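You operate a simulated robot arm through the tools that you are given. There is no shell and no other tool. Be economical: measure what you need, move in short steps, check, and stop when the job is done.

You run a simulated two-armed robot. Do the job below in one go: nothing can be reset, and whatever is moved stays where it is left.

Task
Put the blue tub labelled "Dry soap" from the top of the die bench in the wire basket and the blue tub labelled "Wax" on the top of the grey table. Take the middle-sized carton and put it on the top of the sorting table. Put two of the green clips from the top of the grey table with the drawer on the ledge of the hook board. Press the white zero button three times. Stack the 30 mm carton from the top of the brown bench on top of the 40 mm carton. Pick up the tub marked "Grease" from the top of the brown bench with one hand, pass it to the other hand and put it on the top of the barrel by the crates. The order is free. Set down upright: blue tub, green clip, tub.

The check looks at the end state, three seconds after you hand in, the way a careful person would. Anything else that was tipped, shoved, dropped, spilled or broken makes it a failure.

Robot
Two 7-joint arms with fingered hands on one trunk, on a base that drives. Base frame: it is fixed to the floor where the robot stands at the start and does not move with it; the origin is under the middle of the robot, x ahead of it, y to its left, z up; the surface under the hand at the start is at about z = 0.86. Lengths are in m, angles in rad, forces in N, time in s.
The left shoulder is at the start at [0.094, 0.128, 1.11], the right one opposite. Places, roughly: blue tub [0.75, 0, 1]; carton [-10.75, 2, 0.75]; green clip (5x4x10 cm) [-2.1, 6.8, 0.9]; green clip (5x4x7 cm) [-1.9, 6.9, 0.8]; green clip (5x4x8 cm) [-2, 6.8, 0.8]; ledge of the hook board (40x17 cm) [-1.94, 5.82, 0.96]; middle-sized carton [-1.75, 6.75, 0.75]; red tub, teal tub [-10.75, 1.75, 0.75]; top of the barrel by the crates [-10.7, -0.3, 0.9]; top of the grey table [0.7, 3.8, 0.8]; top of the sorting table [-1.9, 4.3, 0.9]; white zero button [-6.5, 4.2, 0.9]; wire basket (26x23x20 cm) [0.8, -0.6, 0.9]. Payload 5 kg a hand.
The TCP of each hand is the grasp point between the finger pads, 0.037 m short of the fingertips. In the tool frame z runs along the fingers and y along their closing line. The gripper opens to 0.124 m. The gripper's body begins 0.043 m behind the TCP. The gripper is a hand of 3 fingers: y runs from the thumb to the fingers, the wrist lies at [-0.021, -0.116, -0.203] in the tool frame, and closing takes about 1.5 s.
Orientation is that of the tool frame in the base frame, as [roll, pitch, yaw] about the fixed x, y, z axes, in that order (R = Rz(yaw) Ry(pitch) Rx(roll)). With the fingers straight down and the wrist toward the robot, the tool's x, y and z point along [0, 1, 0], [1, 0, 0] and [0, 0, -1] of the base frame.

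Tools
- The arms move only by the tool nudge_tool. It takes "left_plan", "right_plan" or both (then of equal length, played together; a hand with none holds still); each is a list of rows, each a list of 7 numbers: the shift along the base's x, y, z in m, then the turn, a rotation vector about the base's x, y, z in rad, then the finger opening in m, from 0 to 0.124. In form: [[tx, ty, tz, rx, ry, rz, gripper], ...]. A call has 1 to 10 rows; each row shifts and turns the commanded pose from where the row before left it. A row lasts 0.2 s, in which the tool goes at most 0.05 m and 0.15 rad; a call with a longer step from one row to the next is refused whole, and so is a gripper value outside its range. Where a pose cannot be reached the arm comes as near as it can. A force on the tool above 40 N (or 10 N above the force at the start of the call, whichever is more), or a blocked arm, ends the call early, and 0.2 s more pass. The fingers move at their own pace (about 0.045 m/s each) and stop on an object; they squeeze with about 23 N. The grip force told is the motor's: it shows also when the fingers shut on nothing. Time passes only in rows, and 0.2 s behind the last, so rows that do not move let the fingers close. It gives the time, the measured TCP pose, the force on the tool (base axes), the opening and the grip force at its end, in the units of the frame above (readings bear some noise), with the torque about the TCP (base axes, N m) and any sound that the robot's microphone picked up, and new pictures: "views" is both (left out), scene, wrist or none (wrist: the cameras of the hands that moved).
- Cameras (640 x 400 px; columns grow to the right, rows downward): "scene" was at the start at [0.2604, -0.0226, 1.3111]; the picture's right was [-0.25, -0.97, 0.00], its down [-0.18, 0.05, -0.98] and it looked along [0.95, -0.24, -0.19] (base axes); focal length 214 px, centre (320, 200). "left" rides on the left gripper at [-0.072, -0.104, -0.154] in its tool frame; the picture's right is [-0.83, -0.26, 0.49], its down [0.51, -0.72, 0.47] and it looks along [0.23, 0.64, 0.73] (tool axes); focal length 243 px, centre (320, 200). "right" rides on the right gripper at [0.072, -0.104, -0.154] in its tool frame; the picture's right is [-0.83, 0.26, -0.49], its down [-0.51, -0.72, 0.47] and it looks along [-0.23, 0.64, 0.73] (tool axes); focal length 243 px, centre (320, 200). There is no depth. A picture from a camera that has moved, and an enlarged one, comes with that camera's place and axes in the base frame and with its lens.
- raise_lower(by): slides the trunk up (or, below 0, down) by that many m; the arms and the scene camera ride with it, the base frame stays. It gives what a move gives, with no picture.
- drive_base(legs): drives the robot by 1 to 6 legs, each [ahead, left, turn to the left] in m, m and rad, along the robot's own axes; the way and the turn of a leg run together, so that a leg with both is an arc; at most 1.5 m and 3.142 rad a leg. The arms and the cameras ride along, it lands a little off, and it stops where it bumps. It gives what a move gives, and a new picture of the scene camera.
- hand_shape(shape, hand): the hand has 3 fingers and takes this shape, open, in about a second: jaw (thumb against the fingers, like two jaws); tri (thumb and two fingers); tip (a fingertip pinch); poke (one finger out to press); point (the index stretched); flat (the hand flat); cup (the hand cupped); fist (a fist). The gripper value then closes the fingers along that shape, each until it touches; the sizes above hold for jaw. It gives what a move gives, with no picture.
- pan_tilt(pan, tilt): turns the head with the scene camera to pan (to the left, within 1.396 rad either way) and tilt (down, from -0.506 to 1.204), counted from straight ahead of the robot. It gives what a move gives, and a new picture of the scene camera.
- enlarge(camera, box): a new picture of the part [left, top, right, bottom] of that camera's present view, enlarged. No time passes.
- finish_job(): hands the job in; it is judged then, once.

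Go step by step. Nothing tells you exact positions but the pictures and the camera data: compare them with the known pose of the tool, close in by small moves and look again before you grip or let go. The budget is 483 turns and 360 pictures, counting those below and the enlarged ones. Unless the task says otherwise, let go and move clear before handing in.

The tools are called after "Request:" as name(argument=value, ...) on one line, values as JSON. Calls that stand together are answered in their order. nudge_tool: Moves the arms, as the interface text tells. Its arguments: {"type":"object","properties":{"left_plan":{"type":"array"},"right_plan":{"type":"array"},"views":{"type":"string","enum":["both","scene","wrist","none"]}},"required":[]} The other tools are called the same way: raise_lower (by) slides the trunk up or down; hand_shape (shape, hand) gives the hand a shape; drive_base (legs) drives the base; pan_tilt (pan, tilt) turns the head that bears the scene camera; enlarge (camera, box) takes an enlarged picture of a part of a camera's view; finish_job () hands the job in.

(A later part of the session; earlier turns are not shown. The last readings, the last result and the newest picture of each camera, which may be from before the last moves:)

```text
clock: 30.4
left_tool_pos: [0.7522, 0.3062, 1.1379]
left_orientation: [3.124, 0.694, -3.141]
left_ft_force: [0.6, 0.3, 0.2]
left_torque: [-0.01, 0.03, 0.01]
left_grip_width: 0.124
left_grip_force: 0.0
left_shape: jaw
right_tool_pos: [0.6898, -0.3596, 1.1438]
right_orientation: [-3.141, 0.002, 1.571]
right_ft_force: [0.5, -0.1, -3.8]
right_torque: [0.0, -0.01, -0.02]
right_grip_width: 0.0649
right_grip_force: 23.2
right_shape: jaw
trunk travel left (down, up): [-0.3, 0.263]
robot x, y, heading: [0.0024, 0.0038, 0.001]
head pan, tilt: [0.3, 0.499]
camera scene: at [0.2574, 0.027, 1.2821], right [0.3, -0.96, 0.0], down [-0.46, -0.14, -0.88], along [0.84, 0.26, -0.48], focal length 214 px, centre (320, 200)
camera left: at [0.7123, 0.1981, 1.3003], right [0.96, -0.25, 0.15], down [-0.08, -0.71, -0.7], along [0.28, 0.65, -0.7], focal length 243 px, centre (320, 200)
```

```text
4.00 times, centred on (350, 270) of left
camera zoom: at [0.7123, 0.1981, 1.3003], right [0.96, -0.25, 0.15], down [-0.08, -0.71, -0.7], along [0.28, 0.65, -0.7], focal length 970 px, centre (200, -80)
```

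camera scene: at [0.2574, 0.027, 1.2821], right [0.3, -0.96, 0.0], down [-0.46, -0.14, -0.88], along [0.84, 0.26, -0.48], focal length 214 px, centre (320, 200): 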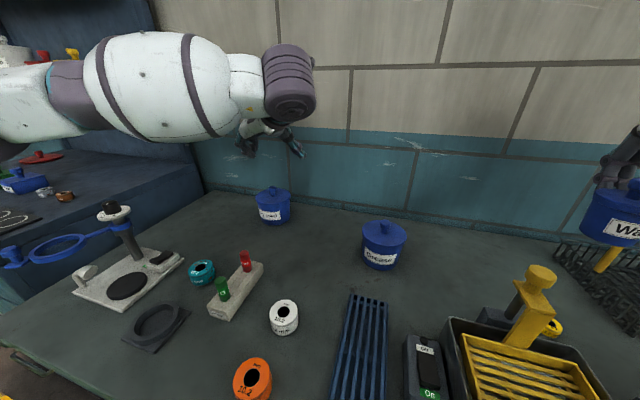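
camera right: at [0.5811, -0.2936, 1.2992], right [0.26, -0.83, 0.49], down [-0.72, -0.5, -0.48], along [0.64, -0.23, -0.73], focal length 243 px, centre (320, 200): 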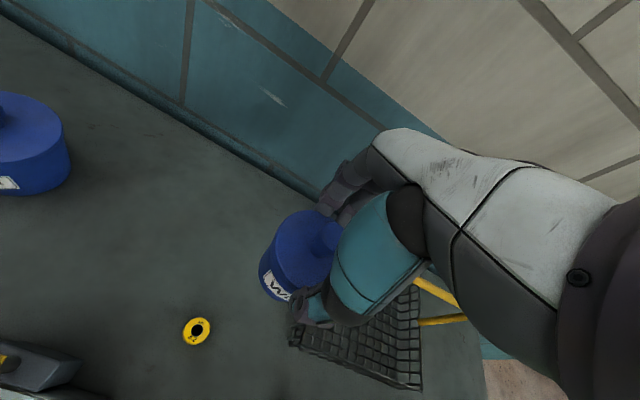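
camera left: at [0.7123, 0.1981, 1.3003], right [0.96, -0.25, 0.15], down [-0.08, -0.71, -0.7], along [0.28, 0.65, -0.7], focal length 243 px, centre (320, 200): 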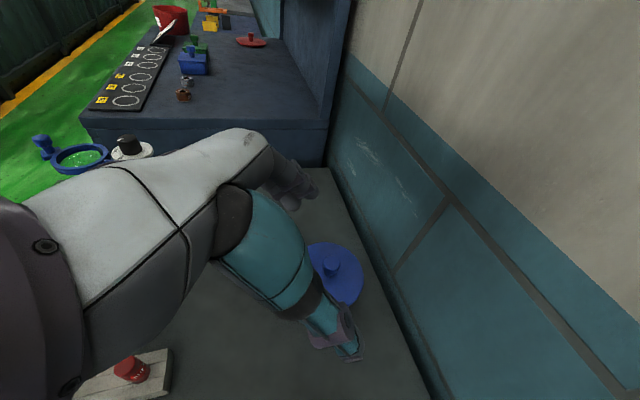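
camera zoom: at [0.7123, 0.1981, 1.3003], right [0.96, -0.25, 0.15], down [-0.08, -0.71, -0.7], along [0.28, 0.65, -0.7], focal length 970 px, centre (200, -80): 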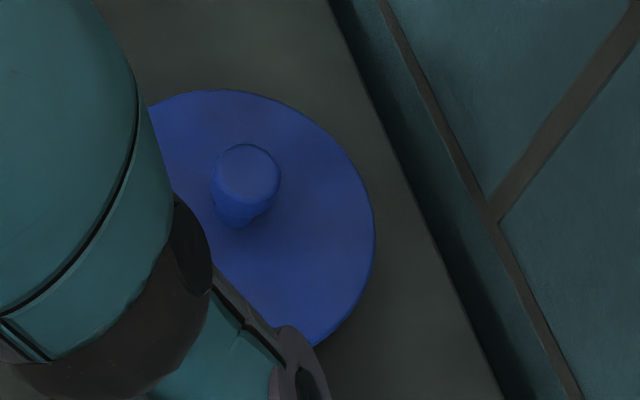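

Tub axis is at about (0.826, 0.366). I'll move to a pre-approach point along the tilted tool axis.

Request:
nudge_tool(left_plan=[[0, 0.03, 0, 0, 0, 0, 0.124], [0.006, 0.03, 0, 0, 0, 0, 0.124], [0, 0, -0.04, 0, 0, 0, 0.124], [0, 0, -0.04, 0, 0, 0, 0.124], [0, 0, -0.035, 0, 0, 0, 0.124], [0, 0, 0, 0, 0, 0, 0.124]], views="both")

Request:
enlarge(camera="scene", box=[200, 130, 360, 230])

Request:
enlarge(camera="left", box=[230, 210, 470, 360])

```text
clock: 31.8
left_tool_pos: [0.7593, 0.3635, 1.0201]
left_orientation: [3.124, 0.693, -3.14]
left_ft_force: [-0.1, 0.9, 0.6]
left_torque: [0.07, -0.03, -0.03]
left_grip_width: 0.1241
left_grip_force: 0.0
left_shape: jaw
right_tool_pos: [0.6904, -0.3592, 1.1433]
right_orientation: [-3.141, 0.0, 1.572]
right_ft_force: [0.0, -0.7, -3.5]
right_torque: [0.0, -0.02, 0.03]
right_grip_width: 0.0647
right_grip_force: 22.3
right_shape: jaw
trunk travel left (down, up): [-0.3, 0.263]
robot x, y, heading: [-0.0006, 0.003, 0.003]
head pan, tilt: [0.3, 0.499]
camera scene: at [0.2572, 0.0266, 1.2822], right [0.3, -0.96, 0.0], down [-0.46, -0.14, -0.88], along [0.84, 0.26, -0.48], focal length 214 px, centre (320, 200)
camera left: at [0.7184, 0.256, 1.1851], right [0.96, -0.25, 0.15], down [-0.08, -0.71, -0.7], along [0.28, 0.65, -0.7], focal length 243 px, centre (320, 200)
```

scene: 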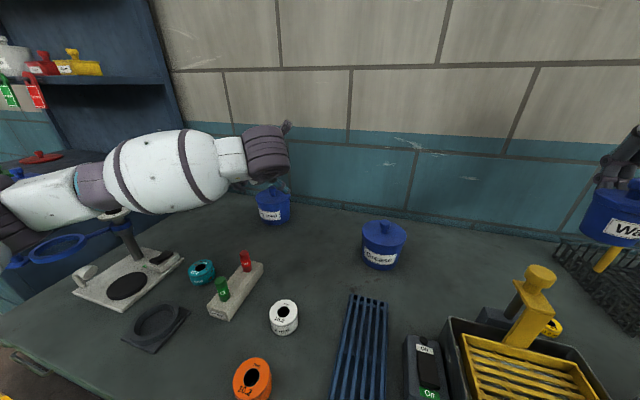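
left: 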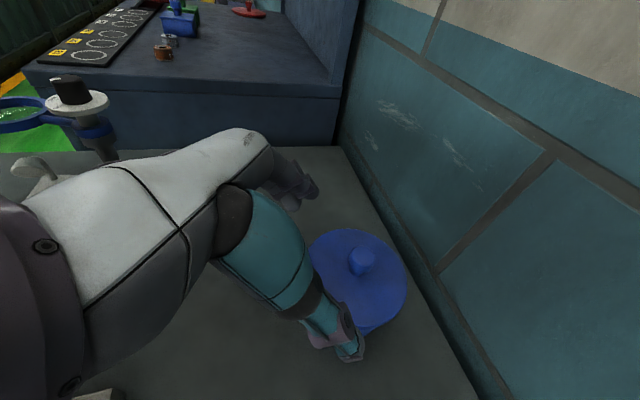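

```text
4.00 times, centred on (280, 180) of scene
camera zoom: at [0.2572, 0.0266, 1.2822], right [0.3, -0.96, 0.0], down [-0.46, -0.14, -0.88], along [0.84, 0.26, -0.48], focal length 858 px, centre (480, 280)
```

zoom: 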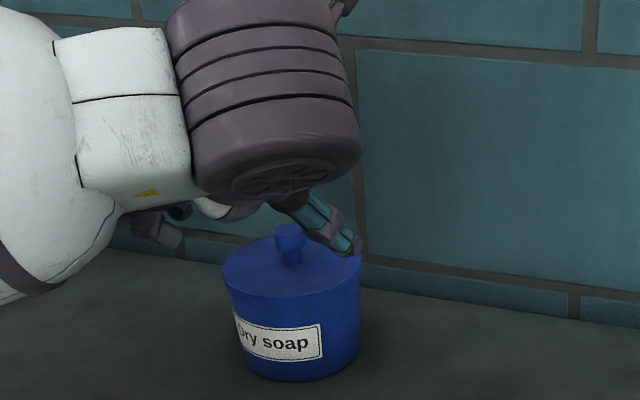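

```text
2.67 times, centred on (350, 285) of left
camera zoom: at [0.7184, 0.256, 1.1851], right [0.96, -0.25, 0.15], down [-0.08, -0.71, -0.7], along [0.28, 0.65, -0.7], focal length 647 px, centre (240, -27)
```

zoom: 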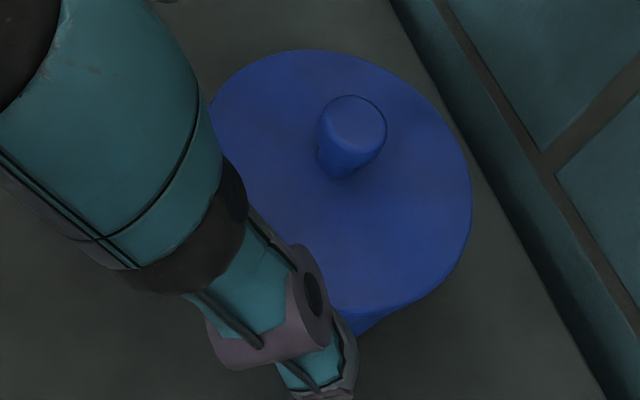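

A 3 mm shift in y, then I'll advance along the tool axis.

Request:
nudge_tool(left_plan=[[0, 0.0035, -0.001, 0.0175, 0, 0, 0.124], [0.013, 0, -0.0165, 0, 0, 0, 0.124], [0.013, 0, -0.0165, 0, 0, 0, 0.124], [0.013, 0, -0.0165, 0, 0, 0, 0.124], [0.012, 0, -0.016, 0, 0, 0, 0.124], [0, 0, 0, 0, 0, 0, 0.124]], views="wrist")

Request:
enlarge(camera="scene", box=[200, 130, 360, 230])

```text
clock: 33.2
left_tool_pos: [0.807, 0.3708, 0.9561]
left_orientation: [3.1, 0.694, 3.128]
left_ft_force: [-1.3, -1.9, 5.0]
left_torque: [-0.31, -0.03, -0.06]
left_grip_width: 0.1238
left_grip_force: 0.0
left_shape: jaw
right_tool_pos: [0.6878, -0.3588, 1.1454]
right_orientation: [3.141, 0.0, 1.574]
right_ft_force: [-0.5, -0.1, -2.6]
right_torque: [0.02, -0.02, 0.04]
right_grip_width: 0.0648
right_grip_force: 22.4
right_shape: jaw
trunk travel left (down, up): [-0.3, 0.263]
robot x, y, heading: [-0.0024, -0.0029, 0.002]
head pan, tilt: [0.3, 0.499]
camera left: at [0.7669, 0.2606, 1.1176], right [0.96, -0.25, 0.14], down [-0.08, -0.7, -0.71], along [0.28, 0.67, -0.69], focal length 243 px, centre (320, 200)
```

left: 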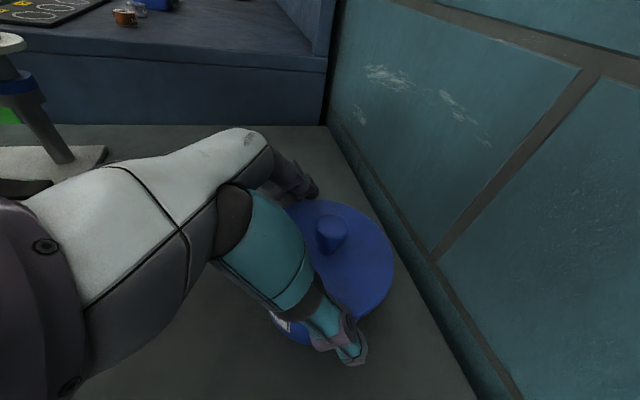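

```text
4.00 times, centred on (280, 180) of scene
camera zoom: at [0.2544, 0.0269, 1.2827], right [0.3, -0.95, 0.0], down [-0.46, -0.14, -0.88], along [0.84, 0.26, -0.48], focal length 858 px, centre (480, 280)
```

zoom: 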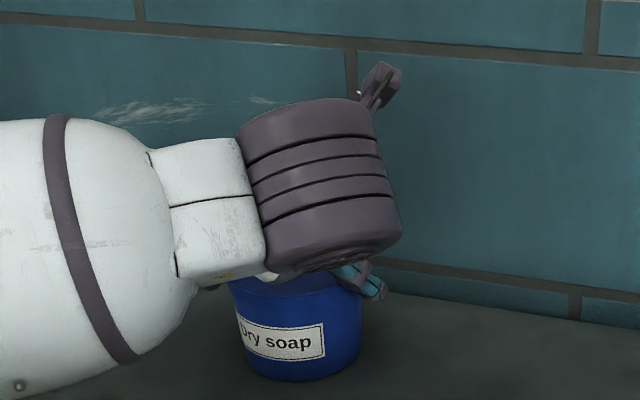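

Only light contact. I'll close the fingers and lift a little.

Request:
nudge_tool(left_plan=[[0, 0, 0, 0, 0, 0, 0.1], [0, 0, 0, 0, 0, 0, 0.08], [0, 0, 0, 0, 0, 0, 0.05], [0, 0, 0, 0, 0, 0, 0.05], [0, 0, 0, 0, 0, 0, 0.05], [0, 0, 0, 0, 0, 0, 0.05]], views="none")

Request:
nudge_tool(left_plan=[[0, 0, 0.01, 0, 0, 0, 0.05], [0, 0, 0.02, 0, 0, 0, 0.05], [0, 0, 0.03, 0, 0, 0, 0.05], [0, 0, 0.04, 0, 0, 0, 0.05], [0, 0, 0, 0, 0, 0, 0.05]], views="both")

Request:
enlarge(camera="scene", box=[200, 80, 360, 180])

```text
clock: 34.6
left_tool_pos: [0.8065, 0.3712, 0.9558]
left_orientation: [3.101, 0.693, 3.13]
left_ft_force: [0.6, -1.2, -0.2]
left_torque: [-0.17, 0.04, 0.05]
left_grip_width: 0.102
left_grip_force: 23.0
left_shape: jaw
right_tool_pos: [0.6866, -0.3588, 1.1448]
right_orientation: [3.139, -0.001, 1.572]
right_ft_force: [-0.4, -0.8, -3.1]
right_torque: [0.0, 0.0, -0.01]
right_grip_width: 0.0649
right_grip_force: 23.6
right_shape: jaw
trunk travel left (down, up): [-0.3, 0.263]
robot x, y, heading: [0.0026, 0.0004, -0.003]
head pan, tilt: [0.3, 0.499]
```

```text
clock: 35.8
left_tool_pos: [0.8118, 0.3698, 1.0536]
left_orientation: [3.101, 0.691, 3.128]
left_ft_force: [0.0, 0.0, -5.6]
left_torque: [0.01, 0.08, -0.03]
left_grip_width: 0.1022
left_grip_force: 22.9
left_shape: jaw
right_tool_pos: [0.6913, -0.3599, 1.1436]
right_orientation: [-3.141, -0.002, 1.571]
right_ft_force: [0.4, 0.0, -3.4]
right_torque: [-0.04, 0.0, 0.04]
right_grip_width: 0.0647
right_grip_force: 23.8
right_shape: jaw
trunk travel left (down, up): [-0.3, 0.263]
robot x, y, heading: [-0.0033, -0.0023, -0.001]
head pan, tilt: [0.3, 0.499]
camera scene: at [0.2582, 0.0278, 1.2819], right [0.3, -0.96, 0.0], down [-0.46, -0.14, -0.88], along [0.84, 0.26, -0.48], focal length 214 px, centre (320, 200)
camera left: at [0.7723, 0.2593, 1.2153], right [0.96, -0.25, 0.14], down [-0.08, -0.7, -0.71], along [0.28, 0.67, -0.69], focal length 243 px, centre (320, 200)
```

scene: 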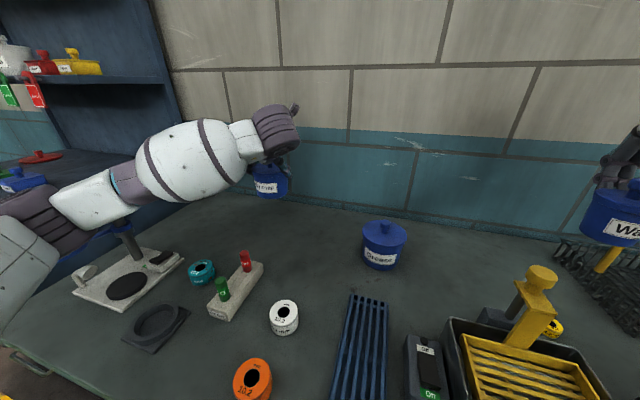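
left: 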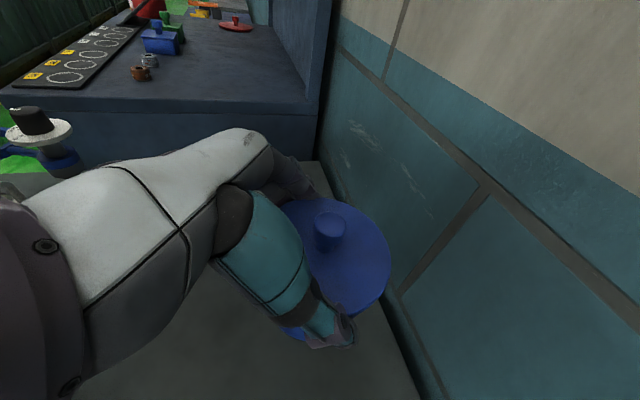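

```text
4.00 times, centred on (280, 130) of scene
camera zoom: at [0.2582, 0.0278, 1.2819], right [0.3, -0.96, 0.0], down [-0.46, -0.14, -0.88], along [0.84, 0.26, -0.48], focal length 858 px, centre (480, 480)
```

zoom: 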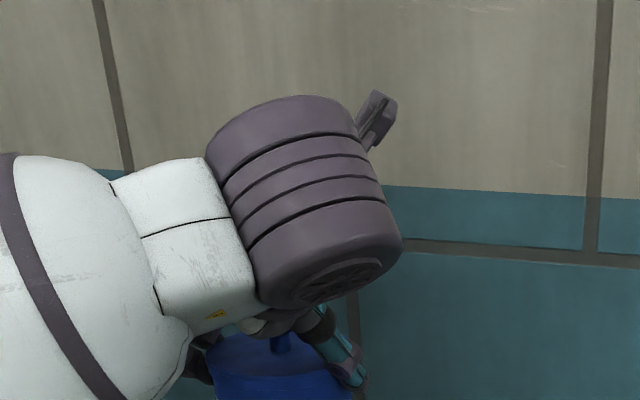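

Dry soap is held upright at width 0.102. I'll raise the trunk and slide the base right toward the basket.

Request:
raise_lower(by=0.16)

Request:
drive_base(legs=[[0, -0.95, 0]])

Request:
pan_tilt(pan=0.45, tilt=0.65)

```text
clock: 37.7
left_tool_pos: [0.8104, 0.37, 1.2115]
left_orientation: [3.103, 0.689, 3.131]
left_ft_force: [0.3, 0.5, -5.7]
left_torque: [0.01, 0.09, 0.0]
left_grip_width: 0.102
left_grip_force: 22.9
left_shape: jaw
right_tool_pos: [0.6941, -0.3581, 1.3012]
right_orientation: [-3.14, -0.001, 1.569]
right_ft_force: [0.1, 0.3, -2.9]
right_torque: [0.0, -0.01, 0.03]
right_grip_width: 0.0647
right_grip_force: 23.2
right_shape: jaw
trunk travel left (down, up): [-0.46, 0.103]
robot x, y, heading: [-0.0046, -0.0008, -0.002]
head pan, tilt: [0.3, 0.499]
```

```text
clock: 46.3
left_tool_pos: [0.8106, -0.5685, 1.214]
left_orientation: [3.102, 0.691, 3.138]
left_ft_force: [0.2, 0.8, -5.8]
left_torque: [-0.01, 0.07, 0.01]
left_grip_width: 0.1021
left_grip_force: 22.8
left_shape: jaw
right_tool_pos: [0.7012, -1.2968, 1.3023]
right_orientation: [-3.141, 0.0, 1.582]
right_ft_force: [0.1, 0.7, -3.3]
right_torque: [0.01, -0.02, 0.0]
right_grip_width: 0.065
right_grip_force: 22.8
right_shape: jaw
trunk travel left (down, up): [-0.46, 0.103]
robot x, y, heading: [0.006, -0.9469, 0.016]
head pan, tilt: [0.3, 0.499]
camera scene: at [0.2156, -0.9168, 1.4518], right [0.31, -0.95, 0.0], down [-0.46, -0.15, -0.88], along [0.84, 0.27, -0.48], focal length 214 px, centre (320, 200)
```

scene: 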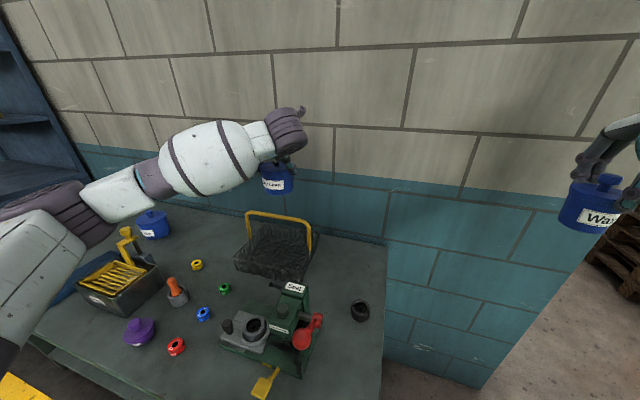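

```text
clock: 47.0
left_tool_pos: [0.811, -0.5689, 1.2141]
left_orientation: [3.101, 0.688, 3.137]
left_ft_force: [0.1, 0.5, -5.7]
left_torque: [-0.02, 0.09, -0.04]
left_grip_width: 0.102
left_grip_force: 22.8
left_shape: jaw
right_tool_pos: [0.701, -1.2972, 1.3021]
right_orientation: [-3.138, -0.001, 1.581]
right_ft_force: [-0.4, 0.1, -4.1]
right_torque: [0.01, -0.01, 0.0]
right_grip_width: 0.0651
right_grip_force: 22.6
right_shape: jaw
trunk travel left (down, up): [-0.46, 0.103]
robot x, y, heading: [0.0033, -0.9432, 0.01]
head pan, tilt: [0.45, 0.649]
camera scene: at [0.2067, -0.9064, 1.4385], right [0.44, -0.9, 0.0], down [-0.54, -0.27, -0.8], along [0.71, 0.35, -0.6], focal length 214 px, centre (320, 200)
```

scene: 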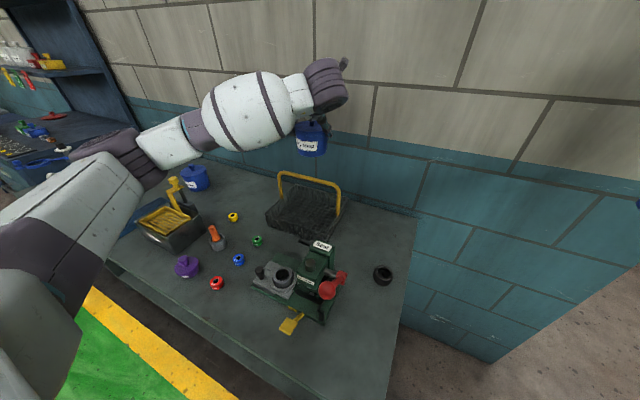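

I'll zoom in on the basket to refine its position.

Request:
enlarge(camera="scene", box=[240, 150, 400, 250])

```text
4.00 times, centred on (320, 200) of scene
camera zoom: at [0.2067, -0.9064, 1.4385], right [0.44, -0.9, 0.0], down [-0.54, -0.27, -0.8], along [0.71, 0.35, -0.6], focal length 858 px, centre (320, 200)
```

zoom: 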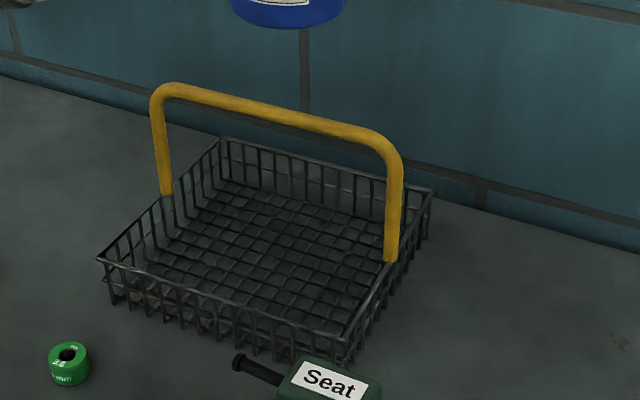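

Basket: front rim x≈0.657, handle plane x≈0.768, y centre −0.58, bar at z≈1.05. I'll come down in front of the bar first.

Request:
nudge_tool(left_plan=[[-0.035, -0.004, 0, 0, 0, 0, 0.05], [-0.035, -0.004, 0, 0, 0, 0, 0.05], [-0.035, 0, 0, 0, 0, 0, 0.05], [-0.036, 0, 0, 0, 0, 0, 0.05], [0, 0, -0.04, 0, 0, 0, 0.05], [0, 0, -0.04, 0, 0, 0, 0.05], [0, 0, -0.04, 0, 0, 0, 0.05], [0, 0, -0.04, 0, 0, 0, 0.05], [0, 0, 0, 0, 0, 0, 0.05]], views="both")

Request:
enlarge(camera="scene", box=[240, 150, 400, 250])

```text
clock: 49.0
left_tool_pos: [0.668, -0.5785, 1.0528]
left_orientation: [3.099, 0.69, 3.137]
left_ft_force: [-0.4, -0.8, -5.7]
left_torque: [0.03, 0.1, -0.04]
left_grip_width: 0.1023
left_grip_force: 22.9
left_shape: jaw
right_tool_pos: [0.702, -1.2973, 1.3023]
right_orientation: [-3.141, -0.002, 1.582]
right_ft_force: [-1.3, -0.4, -3.4]
right_torque: [-0.03, -0.02, 0.0]
right_grip_width: 0.0648
right_grip_force: 23.4
right_shape: jaw
trunk travel left (down, up): [-0.46, 0.103]
robot x, y, heading: [0.0057, -0.9439, 0.01]
head pan, tilt: [0.45, 0.649]
camera scene: at [0.2067, -0.9066, 1.4385], right [0.44, -0.9, 0.0], down [-0.54, -0.27, -0.8], along [0.71, 0.35, -0.61], focal length 214 px, centre (320, 200)
camera left: at [0.6295, -0.6891, 1.2143], right [0.96, -0.24, 0.14], down [-0.07, -0.7, -0.71], along [0.27, 0.67, -0.69], focal length 243 px, centre (320, 200)
```

scene: 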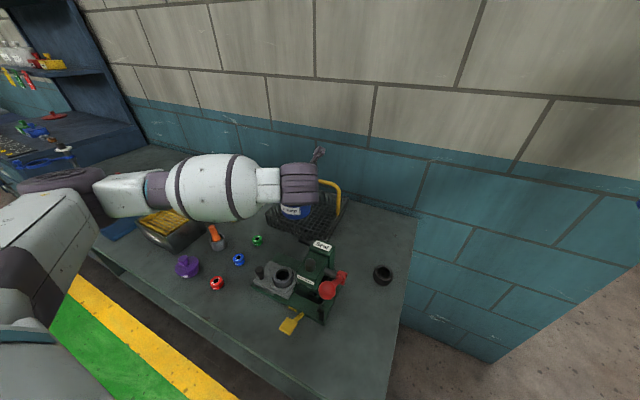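
left: 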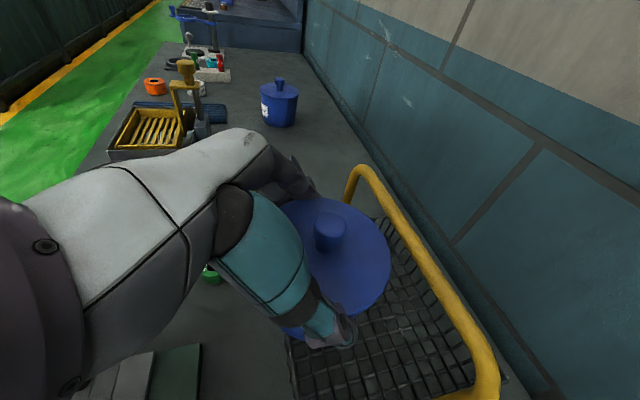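

```text
4.00 times, centred on (320, 200) of scene
camera zoom: at [0.2067, -0.9066, 1.4385], right [0.44, -0.9, 0.0], down [-0.54, -0.27, -0.8], along [0.71, 0.35, -0.61], focal length 858 px, centre (320, 200)
```

zoom: 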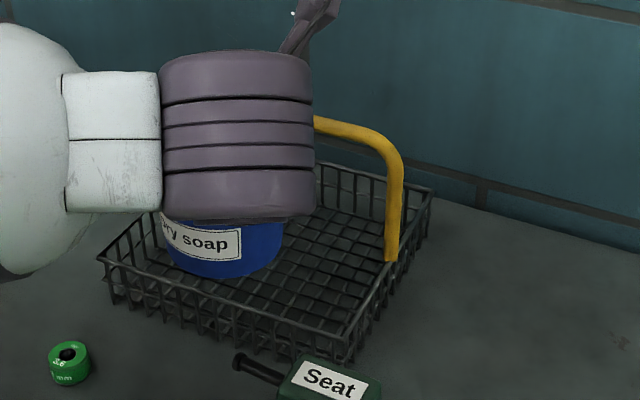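

This is going well. Down to 1.022, then I'll slide it partly under the bar.

Request:
nudge_tool(left_plan=[[0, 0, -0.015, 0, 0, 0, 0.05], [0, 0, -0.016, 0, 0, 0, 0.05], [0.012, 0, 0, 0, 0, 0, 0.05], [0.012, 0, 0, 0, 0, 0, 0.05], [0.012, 0, 0, 0, 0, 0, 0.05], [0, 0, 0, 0, 0, 0, 0.05]], views="wrist")

Request:
enlarge(camera="scene", box=[240, 150, 400, 250])

```text
clock: 50.4
left_tool_pos: [0.7051, -0.5754, 1.0231]
left_orientation: [3.101, 0.69, 3.14]
left_ft_force: [0.6, 0.5, -6.3]
left_torque: [0.0, 0.13, -0.03]
left_grip_width: 0.1022
left_grip_force: 23.3
left_shape: jaw
right_tool_pos: [0.7007, -1.2981, 1.3029]
right_orientation: [3.141, 0.001, 1.582]
right_ft_force: [-0.2, -0.1, -4.1]
right_torque: [-0.03, -0.01, 0.0]
right_grip_width: 0.0644
right_grip_force: 23.3
right_shape: jaw
trunk travel left (down, up): [-0.46, 0.103]
robot x, y, heading: [0.0062, -0.9466, 0.01]
head pan, tilt: [0.45, 0.649]
camera left: at [0.6669, -0.6867, 1.1841], right [0.96, -0.24, 0.14], down [-0.07, -0.7, -0.71], along [0.27, 0.67, -0.69], focal length 243 px, centre (320, 200)
```

left: 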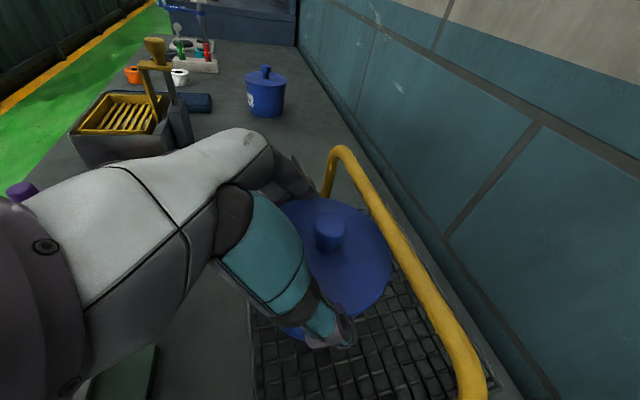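

```text
4.00 times, centred on (320, 200) of scene
camera zoom: at [0.2063, -0.9064, 1.4385], right [0.44, -0.9, 0.0], down [-0.54, -0.27, -0.8], along [0.71, 0.35, -0.6], focal length 858 px, centre (320, 200)
```

zoom: 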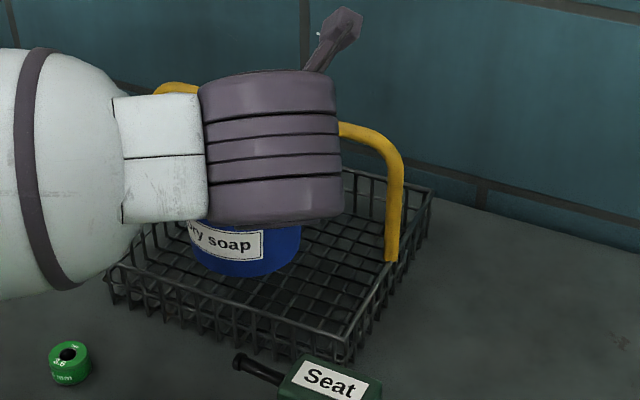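

It clears both rim and bar, so I'll lower it into the basket.

Request:
nudge_tool(left_plan=[[0.003, 0, -0.018, 0, 0, 0, 0.05], [0.002, 0, -0.018, 0, 0, 0, 0.05], [0, 0, -0.01, 0, 0, 0, 0.05], [0, 0, -0.006, 0, 0, 0, 0.05], [0, 0, -0.004, 0, 0, 0, 0.05], [0, 0, 0, 0, 0, 0, 0.05]], views="wrist")

```text
clock: 51.8
left_tool_pos: [0.7108, -0.5767, 0.9682]
left_orientation: [3.102, 0.69, 3.14]
left_ft_force: [0.3, 0.1, -6.7]
left_torque: [-0.01, 0.09, 0.01]
left_grip_width: 0.1025
left_grip_force: 22.4
left_shape: jaw
right_tool_pos: [0.7015, -1.2966, 1.3021]
right_orientation: [-3.14, 0.0, 1.581]
right_ft_force: [-0.5, -0.1, -3.1]
right_torque: [0.0, 0.02, 0.03]
right_grip_width: 0.0647
right_grip_force: 23.1
right_shape: jaw
trunk travel left (down, up): [-0.46, 0.103]
robot x, y, heading: [0.0046, -0.9432, 0.009]
head pan, tilt: [0.45, 0.649]
camera left: at [0.672, -0.6878, 1.1295], right [0.96, -0.24, 0.14], down [-0.07, -0.7, -0.71], along [0.27, 0.67, -0.69], focal length 243 px, centre (320, 200)
```

left: 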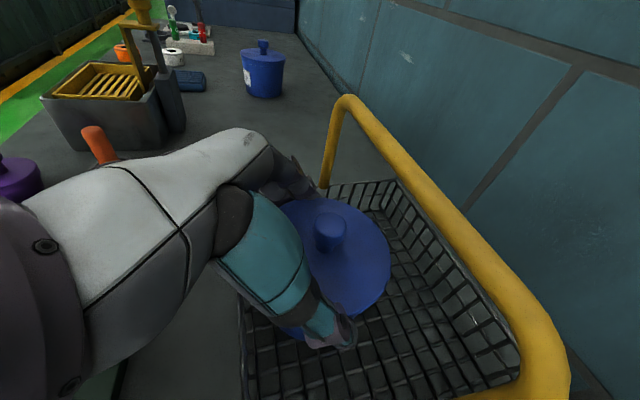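

Request:
nudge_tool(left_plan=[[0, 0, -0.003, 0, 0, 0, 0.05], [0, 0, -0.003, 0, 0, 0, 0.05], [0, 0, 0, 0, 0, 0, 0.05]], views="none")

```text
clock: 52.6
left_tool_pos: [0.7113, -0.5773, 0.9616]
left_orientation: [3.101, 0.691, 3.14]
left_ft_force: [0.1, 0.2, -4.2]
left_torque: [-0.06, 0.09, 0.02]
left_grip_width: 0.1021
left_grip_force: 23.0
left_shape: jaw
right_tool_pos: [0.7007, -1.2973, 1.303]
right_orientation: [-3.141, 0.001, 1.581]
right_ft_force: [0.6, 0.7, -3.5]
right_torque: [0.02, -0.02, 0.0]
right_grip_width: 0.0647
right_grip_force: 22.5
right_shape: jaw
trunk travel left (down, up): [-0.46, 0.103]
robot x, y, heading: [0.0099, -0.9487, 0.012]
head pan, tilt: [0.45, 0.649]
```

I felt a hint of contact; I'll go a few millimetres more to seat it.

Request:
nudge_tool(left_plan=[[0, 0, -0.002, 0, 0, 0, 0.05], [0, 0, -0.002, 0, 0, 0, 0.05], [0, 0, 0, 0, 0, 0, 0.05]], views="none")

```text
clock: 53.4
left_tool_pos: [0.7101, -0.5768, 0.9593]
left_orientation: [3.1, 0.695, 3.136]
left_ft_force: [-2.5, 0.6, 7.6]
left_torque: [-0.25, -0.02, -0.12]
left_grip_width: 0.1019
left_grip_force: 23.3
left_shape: jaw
right_tool_pos: [0.699, -1.2971, 1.3033]
right_orientation: [-3.141, -0.001, 1.579]
right_ft_force: [0.0, -0.1, -3.7]
right_torque: [0.0, 0.01, -0.04]
right_grip_width: 0.0648
right_grip_force: 22.6
right_shape: jaw
trunk travel left (down, up): [-0.46, 0.103]
robot x, y, heading: [0.0044, -0.9489, 0.011]
head pan, tilt: [0.45, 0.649]
```

Seated. I'll release and retreat along the tool axis.

Request:
nudge_tool(left_plan=[[0, 0, 0, 0, 0, 0, 0.124], [0, 0, 0, 0, 0, 0, 0.124], [0, 0, 0, 0, 0, 0, 0.124], [-0.013, 0, 0.015, 0, 0, 0, 0.124], [-0.019, 0, 0.023, 0, 0, 0, 0.124], [-0.026, 0, 0.031, 0, 0, 0, 0.124], [-0.026, 0, 0.031, 0, 0, 0, 0.124], [-0.026, 0, 0.031, 0, 0, 0, 0.124], [0, 0, 0.045, 0, 0, 0, 0.124], [0, 0, 0.045, 0, 0, 0, 0.124]], views="both")

Request:
enlarge(camera="scene", box=[240, 150, 400, 250])

```text
clock: 55.6
left_tool_pos: [0.6005, -0.5774, 1.1812]
left_orientation: [3.098, 0.691, 3.138]
left_ft_force: [-0.7, 0.3, 0.5]
left_torque: [0.02, 0.04, 0.02]
left_grip_width: 0.1242
left_grip_force: 0.1
left_shape: jaw
right_tool_pos: [0.7008, -1.2991, 1.3043]
right_orientation: [3.139, -0.002, 1.582]
right_ft_force: [0.1, -0.8, -2.8]
right_torque: [-0.02, 0.0, 0.01]
right_grip_width: 0.0648
right_grip_force: 22.8
right_shape: jaw
trunk travel left (down, up): [-0.46, 0.103]
robot x, y, heading: [0.0056, -0.9455, 0.009]
head pan, tilt: [0.45, 0.649]
camera scene: at [0.2054, -0.9079, 1.4391], right [0.44, -0.9, 0.0], down [-0.54, -0.27, -0.8], along [0.71, 0.35, -0.6], focal length 214 px, centre (320, 200)
camera left: at [0.5621, -0.6886, 1.3427], right [0.96, -0.24, 0.14], down [-0.07, -0.7, -0.71], along [0.27, 0.67, -0.69], focal length 243 px, centre (320, 200)
```

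scene: 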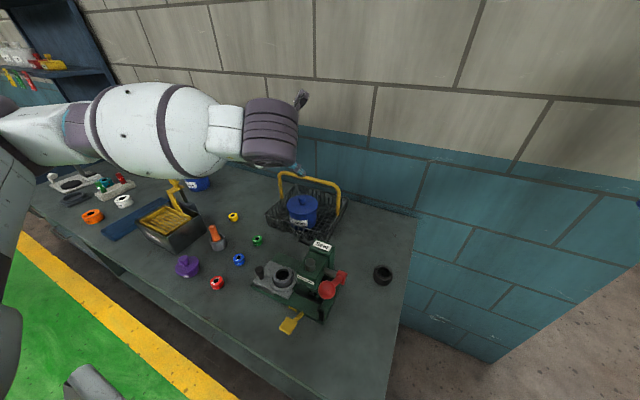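
left: 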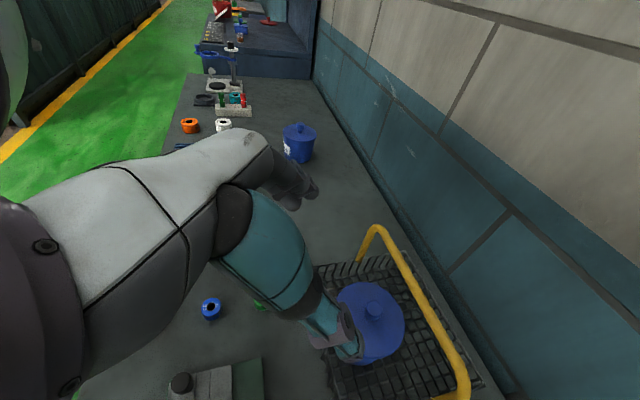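

```text
4.00 times, centred on (320, 200) of scene
camera zoom: at [0.2054, -0.9079, 1.4391], right [0.44, -0.9, 0.0], down [-0.54, -0.27, -0.8], along [0.71, 0.35, -0.6], focal length 858 px, centre (320, 200)
```

zoom: 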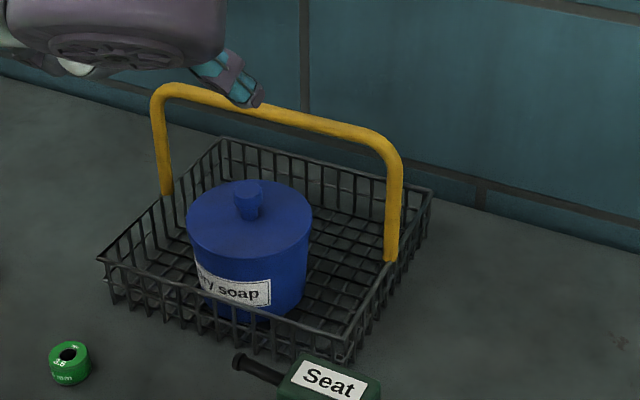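

Dry soap stands upright in the basket. I'll back off, straighten the left hand, and look left toward the grey table.

Request:
drive_base(legs=[[-0.6, 0, 0]])

Request:
nudge_tool(left_plan=[[0, 0, 0, 0, 0.14, 0, 0.124], [0, 0, 0, 0, 0.14, 0, 0.124], [0, 0, 0, 0, 0.14, 0, 0.124], [0, 0, 0, 0, 0.14, 0, 0.124], [0, 0, 0, 0, 0.13, 0, 0.124], [0, 0, 0, 0, 0, -0.15, 0.124], [0, 0, 0, 0, 0, -0.15, 0.124], [0, 0, 0, 0, 0, -0.15, 0.124], [0, 0, 0, 0, 0, -0.15, 0.124], [0, 0, 0, 0, 0, -0.15, 0.124]], views="none")

Request:
nudge_tool(left_plan=[[0, 0, 0, 0.03, 0, -0.15, 0.124], [0, 0, 0, 0, 0, -0.15, 0.124], [0, 0, 0, 0, 0, -0.15, 0.124], [0, 0, 0, 0, 0, -0.15, 0.124], [0, 0, 0, 0, 0, -0.15, 0.124], [0, 0, 0, 0, 0, -0.06, 0.124], [0, 0, 0, 0, 0, 0, 0.124]], views="none")

Request:
pan_tilt(pan=1.2, tilt=0.3)

```text
clock: 59.1
left_tool_pos: [-0.0125, -0.583, 1.18]
left_orientation: [3.102, 0.691, 3.139]
left_ft_force: [0.2, 0.8, 0.6]
left_torque: [0.0, -0.02, 0.03]
left_grip_width: 0.1239
left_grip_force: 0.1
left_shape: jaw
right_tool_pos: [0.0859, -1.3025, 1.3016]
right_orientation: [-3.14, -0.001, 1.581]
right_ft_force: [0.1, -0.2, -2.7]
right_torque: [0.04, 0.0, 0.0]
right_grip_width: 0.0647
right_grip_force: 22.7
right_shape: jaw
trunk travel left (down, up): [-0.46, 0.103]
robot x, y, heading: [-0.6085, -0.9523, 0.009]
head pan, tilt: [0.45, 0.649]
camera scene: at [-0.4076, -0.913, 1.4383], right [0.44, -0.9, 0.0], down [-0.54, -0.27, -0.8], along [0.71, 0.35, -0.61], focal length 214 px, centre (320, 200)
```

scene: 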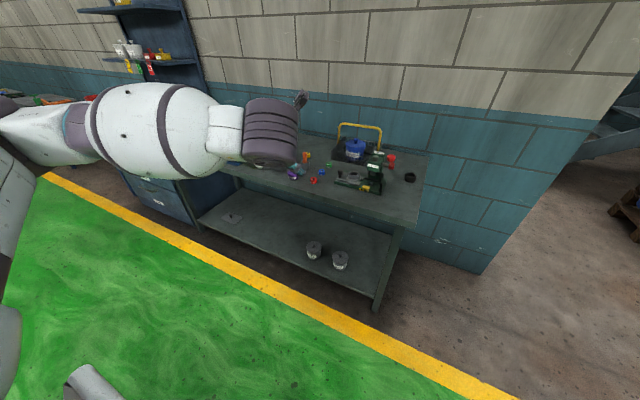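

```text
clock: 61.3
left_tool_pos: [-0.0152, -0.581, 1.1799]
left_orientation: [3.103, 0.001, 2.388]
left_ft_force: [0.3, -0.2, -0.3]
left_torque: [-0.01, 0.01, -0.05]
left_grip_width: 0.1239
left_grip_force: 0.0
left_shape: jaw
right_tool_pos: [0.0857, -1.3021, 1.3021]
right_orientation: [-3.14, 0.0, 1.58]
right_ft_force: [0.1, 0.1, -2.7]
right_torque: [0.0, -0.03, 0.02]
right_grip_width: 0.0649
right_grip_force: 22.7
right_shape: jaw
trunk travel left (down, up): [-0.46, 0.103]
robot x, y, heading: [-0.6093, -0.9531, 0.01]
head pan, tilt: [0.45, 0.649]
```

```text
refused: row 1 steps farther than a row can; nothing moved
```

```text
clock: 62.4
left_tool_pos: [-0.0148, -0.5815, 1.1814]
left_orientation: [3.102, 0.001, 2.391]
left_ft_force: [0.2, -0.7, -0.2]
left_torque: [0.0, 0.02, 0.02]
left_grip_width: 0.1239
left_grip_force: 0.0
left_shape: jaw
right_tool_pos: [0.0854, -1.3036, 1.3026]
right_orientation: [-3.141, 0.001, 1.581]
right_ft_force: [0.2, -0.6, -2.5]
right_torque: [-0.01, 0.01, 0.02]
right_grip_width: 0.065
right_grip_force: 22.4
right_shape: jaw
trunk travel left (down, up): [-0.46, 0.103]
robot x, y, heading: [-0.6091, -0.9516, 0.008]
head pan, tilt: [1.201, 0.3]
camera scene: at [-0.454, -0.864, 1.4703], right [0.94, -0.35, 0.0], down [-0.1, -0.28, -0.96], along [0.34, 0.89, -0.3], focal length 214 px, centre (320, 200)
```

scene: 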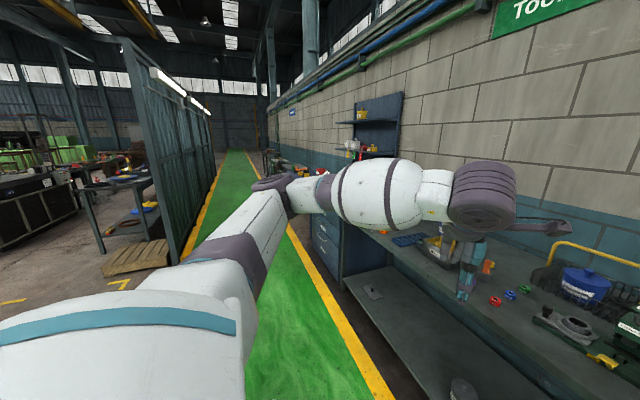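

The aisle to the left looks clear. I'll straighten the hand and drive along it to the grey table.

Request:
nudge_tool(left_plan=[[0, 0, 0, 0, 0, -0.15, 0.124], [0, 0, 0, 0, 0, -0.15, 0.124], [0, 0, 0, 0, 0, -0.15, 0.124], [0, 0, 0, 0, 0, -0.15, 0.124], [0, 0, 0, 0, 0, -0.15, 0.124], [0, 0, 0, 0, 0, -0.06, 0.124], [0, 0, 0, 0.02, -0.03, 0, 0.124]], views="none")

Request:
drive_base(legs=[[0, 1.5, 0], [0, 1.5, 0], [0, 1.5, -0.008]])

Request:
pan_tilt(pan=0.0, tilt=0.4)

```text
clock: 64.0
left_tool_pos: [-0.0144, -0.5827, 1.1817]
left_orientation: [3.071, -0.02, 1.577]
left_ft_force: [0.1, -0.5, 0.7]
left_torque: [-0.05, -0.01, -0.02]
left_grip_width: 0.1241
left_grip_force: 0.0
left_shape: jaw
right_tool_pos: [0.0865, -1.3043, 1.3021]
right_orientation: [3.141, -0.001, 1.581]
right_ft_force: [-0.3, -0.7, -2.5]
right_torque: [-0.03, 0.0, -0.05]
right_grip_width: 0.0647
right_grip_force: 23.5
right_shape: jaw
trunk travel left (down, up): [-0.46, 0.103]
robot x, y, heading: [-0.6109, -0.9535, 0.014]
head pan, tilt: [1.201, 0.3]
```

```text
clock: 102.6
left_tool_pos: [0.0645, 3.8336, 1.181]
left_orientation: [3.074, -0.018, 1.537]
left_ft_force: [0.5, 0.4, 0.3]
left_torque: [-0.03, -0.02, 0.01]
left_grip_width: 0.1239
left_grip_force: 0.0
left_shape: jaw
right_tool_pos: [0.1314, 3.1098, 1.3021]
right_orientation: [3.141, 0.0, 1.537]
right_ft_force: [0.2, 0.2, -3.1]
right_torque: [-0.02, 0.03, 0.0]
right_grip_width: 0.0648
right_grip_force: 22.4
right_shape: jaw
trunk travel left (down, up): [-0.46, 0.103]
robot x, y, heading: [-0.5505, 3.4946, -0.031]
head pan, tilt: [1.201, 0.3]
camera scene: at [-0.3885, 3.5713, 1.4704], right [0.92, -0.39, 0.0], down [-0.12, -0.27, -0.96], along [0.37, 0.88, -0.3], focal length 214 px, centre (320, 200)
```

scene: 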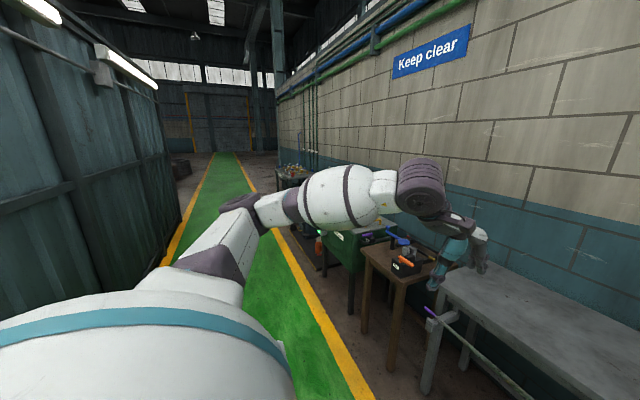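

```text
clock: 104.0
left_tool_pos: [0.0637, 3.8342, 1.1813]
left_orientation: [3.074, -0.021, 1.538]
left_ft_force: [0.0, 0.1, 0.0]
left_torque: [0.04, 0.0, -0.01]
left_grip_width: 0.1237
left_grip_force: 0.1
left_shape: jaw
right_tool_pos: [0.1305, 3.1088, 1.3015]
right_orientation: [3.142, -0.001, 1.539]
right_ft_force: [0.2, 0.2, -3.2]
right_torque: [-0.01, 0.03, -0.02]
right_grip_width: 0.065
right_grip_force: 23.2
right_shape: jaw
trunk travel left (down, up): [-0.46, 0.103]
robot x, y, heading: [-0.5483, 3.4892, -0.029]
head pan, tilt: [0.0, 0.4]
camera scene: at [-0.3325, 3.4826, 1.4611], right [-0.03, -1.0, 0.0], down [-0.39, 0.01, -0.92], along [0.92, -0.03, -0.39], focal length 214 px, centre (320, 200)
```

scene: 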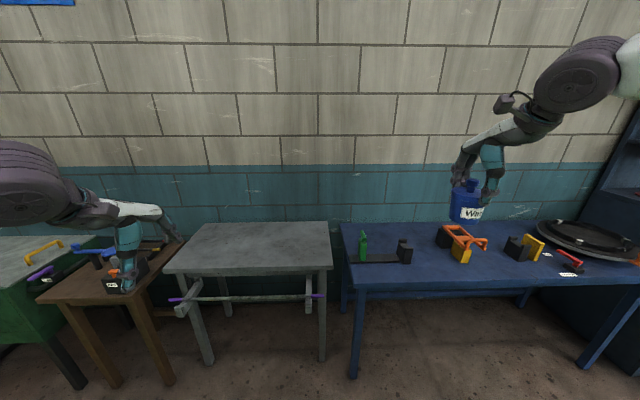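

The grey table top spans about x 0.43–0.88, y 3.4–4.1. I'll raise the left hand and drive so the Wax is above the grey table.

Request:
nudge_tool(left_plan=[[-0.01, 0, 0.045, 0.03, 0, 0, 0.124], [-0.01, 0, 0.045, 0.0, 0, 0, 0.124], [-0.01, 0, 0.045, 0, 0, 0, 0.124], [-0.01, 0, 0.045, 0, 0, 0, 0.124]], views="none")

Request:
drive_base(legs=[[0, 0.45, 0.03], [0.44, 0, 0]])

Request:
pan_tilt(pan=-0.2, tilt=0.7)

```text
clock: 105.0
left_tool_pos: [0.0212, 3.8339, 1.3648]
left_orientation: [3.075, -0.05, 1.536]
left_ft_force: [-0.6, 0.4, -0.4]
left_torque: [0.0, 0.01, 0.03]
left_grip_width: 0.1241
left_grip_force: 0.1
left_shape: jaw
right_tool_pos: [0.1311, 3.1081, 1.3019]
right_orientation: [3.141, -0.001, 1.537]
right_ft_force: [-0.5, 0.8, -3.2]
right_torque: [0.01, -0.02, 0.01]
right_grip_width: 0.0647
right_grip_force: 23.1
right_shape: jaw
trunk travel left (down, up): [-0.46, 0.103]
robot x, y, heading: [-0.5514, 3.4883, -0.03]
head pan, tilt: [0.0, 0.4]
```

```text
clock: 111.7
left_tool_pos: [0.4601, 4.2936, 1.3645]
left_orientation: [3.071, -0.048, 1.563]
left_ft_force: [-0.4, 0.3, 0.8]
left_torque: [-0.01, 0.02, 0.02]
left_grip_width: 0.124
left_grip_force: 0.0
left_shape: jaw
right_tool_pos: [0.5867, 3.5712, 1.3028]
right_orientation: [3.14, 0.0, 1.563]
right_ft_force: [-1.3, 1.6, -3.2]
right_torque: [-0.01, -0.05, 0.0]
right_grip_width: 0.065
right_grip_force: 22.9
right_shape: jaw
trunk travel left (down, up): [-0.46, 0.103]
robot x, y, heading: [-0.1018, 3.9357, -0.008]
head pan, tilt: [0.0, 0.4]
camera scene: at [0.1142, 3.9336, 1.4615], right [-0.01, -1.0, 0.0], down [-0.39, 0.0, -0.92], along [0.92, -0.01, -0.39], focal length 214 px, centre (320, 200)
```

scene: 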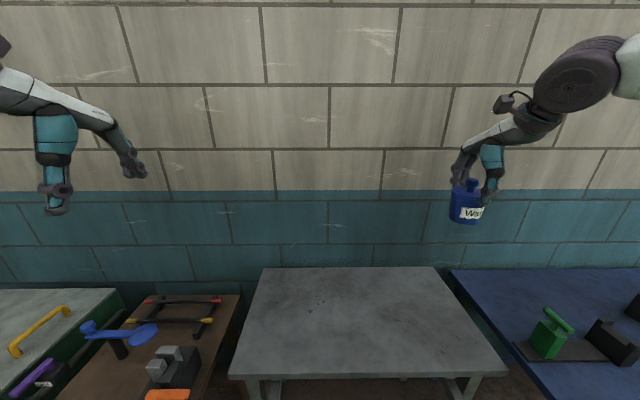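

```text
clock: 112.5
left_tool_pos: [0.4621, 4.2939, 1.3632]
left_orientation: [3.074, -0.049, 1.563]
left_ft_force: [-0.4, -0.8, 0.5]
left_torque: [-0.02, 0.04, -0.01]
left_grip_width: 0.1239
left_grip_force: 0.2
left_shape: jaw
right_tool_pos: [0.5891, 3.5711, 1.3016]
right_orientation: [-3.14, 0.0, 1.563]
right_ft_force: [0.1, 0.7, -2.8]
right_torque: [0.01, 0.0, 0.05]
right_grip_width: 0.0649
right_grip_force: 23.2
right_shape: jaw
trunk travel left (down, up): [-0.46, 0.103]
robot x, y, heading: [-0.0958, 3.9356, -0.01]
head pan, tilt: [-0.201, 0.7]
camera scene: at [0.1075, 3.9167, 1.4341], right [-0.21, -0.98, 0.0], down [-0.63, 0.13, -0.76], along [0.75, -0.16, -0.64], focal length 214 px, centre (320, 200)
```

scene: 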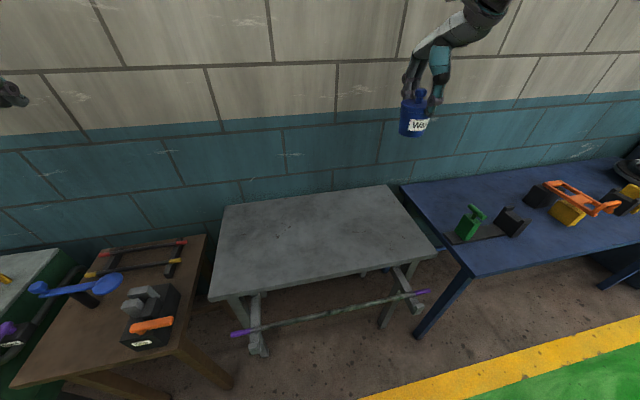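

The Wax is above the table; I'll shift it a bit further in, lower the trunk, then lower the arm.

Request:
nudge_tool(right_plan=[[0.025, 0.035, 0, 0, 0, 0, 0.04], [0.025, 0.035, 0, 0, 0, 0, 0.04], [0, 0, -0.04, 0, 0, 0, 0.04], [0, 0, -0.04, 0, 0, 0, 0.04], [0, 0, 0, 0, 0, 0, 0.04]], views="none")

Request:
raise_lower(by=-0.25)

Request:
pan_tilt(pan=-0.3, tilt=0.5)

```text
clock: 113.7
left_tool_pos: [0.4608, 4.2964, 1.3649]
left_orientation: [3.075, -0.047, 1.562]
left_ft_force: [0.1, 0.9, -0.2]
left_torque: [-0.03, -0.01, -0.01]
left_grip_width: 0.1239
left_grip_force: 0.1
left_shape: jaw
right_tool_pos: [0.6407, 3.6463, 1.2196]
right_orientation: [-3.141, 0.0, 1.563]
right_ft_force: [-0.1, -0.5, -2.7]
right_torque: [-0.06, -0.01, -0.01]
right_grip_width: 0.0646
right_grip_force: 23.0
right_shape: jaw
trunk travel left (down, up): [-0.46, 0.103]
robot x, y, heading: [-0.1025, 3.936, -0.009]
head pan, tilt: [-0.201, 0.7]
```

```text
clock: 116.3
left_tool_pos: [0.461, 4.295, 1.1144]
left_orientation: [3.072, -0.048, 1.561]
left_ft_force: [0.4, 0.3, 0.3]
left_torque: [0.0, -0.02, -0.01]
left_grip_width: 0.124
left_grip_force: 0.0
left_shape: jaw
right_tool_pos: [0.6383, 3.6416, 0.9737]
right_orientation: [3.141, 0.0, 1.562]
right_ft_force: [-0.4, 0.2, -2.9]
right_torque: [-0.02, 0.0, -0.02]
right_grip_width: 0.0646
right_grip_force: 22.8
right_shape: jaw
trunk travel left (down, up): [-0.21, 0.353]
robot x, y, heading: [-0.1018, 3.9389, -0.014]
head pan, tilt: [-0.201, 0.7]
```

```text
clock: 117.0
left_tool_pos: [0.4628, 4.2941, 1.1135]
left_orientation: [3.074, -0.049, 1.563]
left_ft_force: [0.0, -0.5, 0.9]
left_torque: [0.01, 0.01, 0.01]
left_grip_width: 0.1239
left_grip_force: 0.1
left_shape: jaw
right_tool_pos: [0.6383, 3.6415, 0.9719]
right_orientation: [3.141, -0.001, 1.56]
right_ft_force: [-0.3, 0.1, -3.3]
right_torque: [0.01, -0.01, 0.0]
right_grip_width: 0.0646
right_grip_force: 23.4
right_shape: jaw
trunk travel left (down, up): [-0.21, 0.353]
robot x, y, heading: [-0.0999, 3.9346, -0.014]
head pan, tilt: [-0.3, 0.499]
camera scene: at [0.1849, 3.9061, 1.1855], right [-0.3, -0.95, 0.0], down [-0.46, 0.15, -0.88], along [0.84, -0.27, -0.48], focal length 214 px, centre (320, 200)
```

scene: 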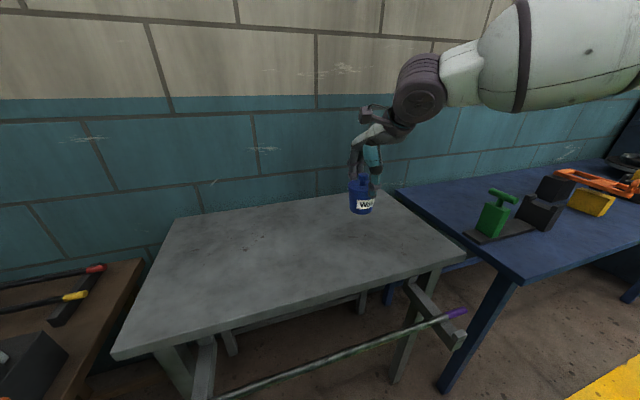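

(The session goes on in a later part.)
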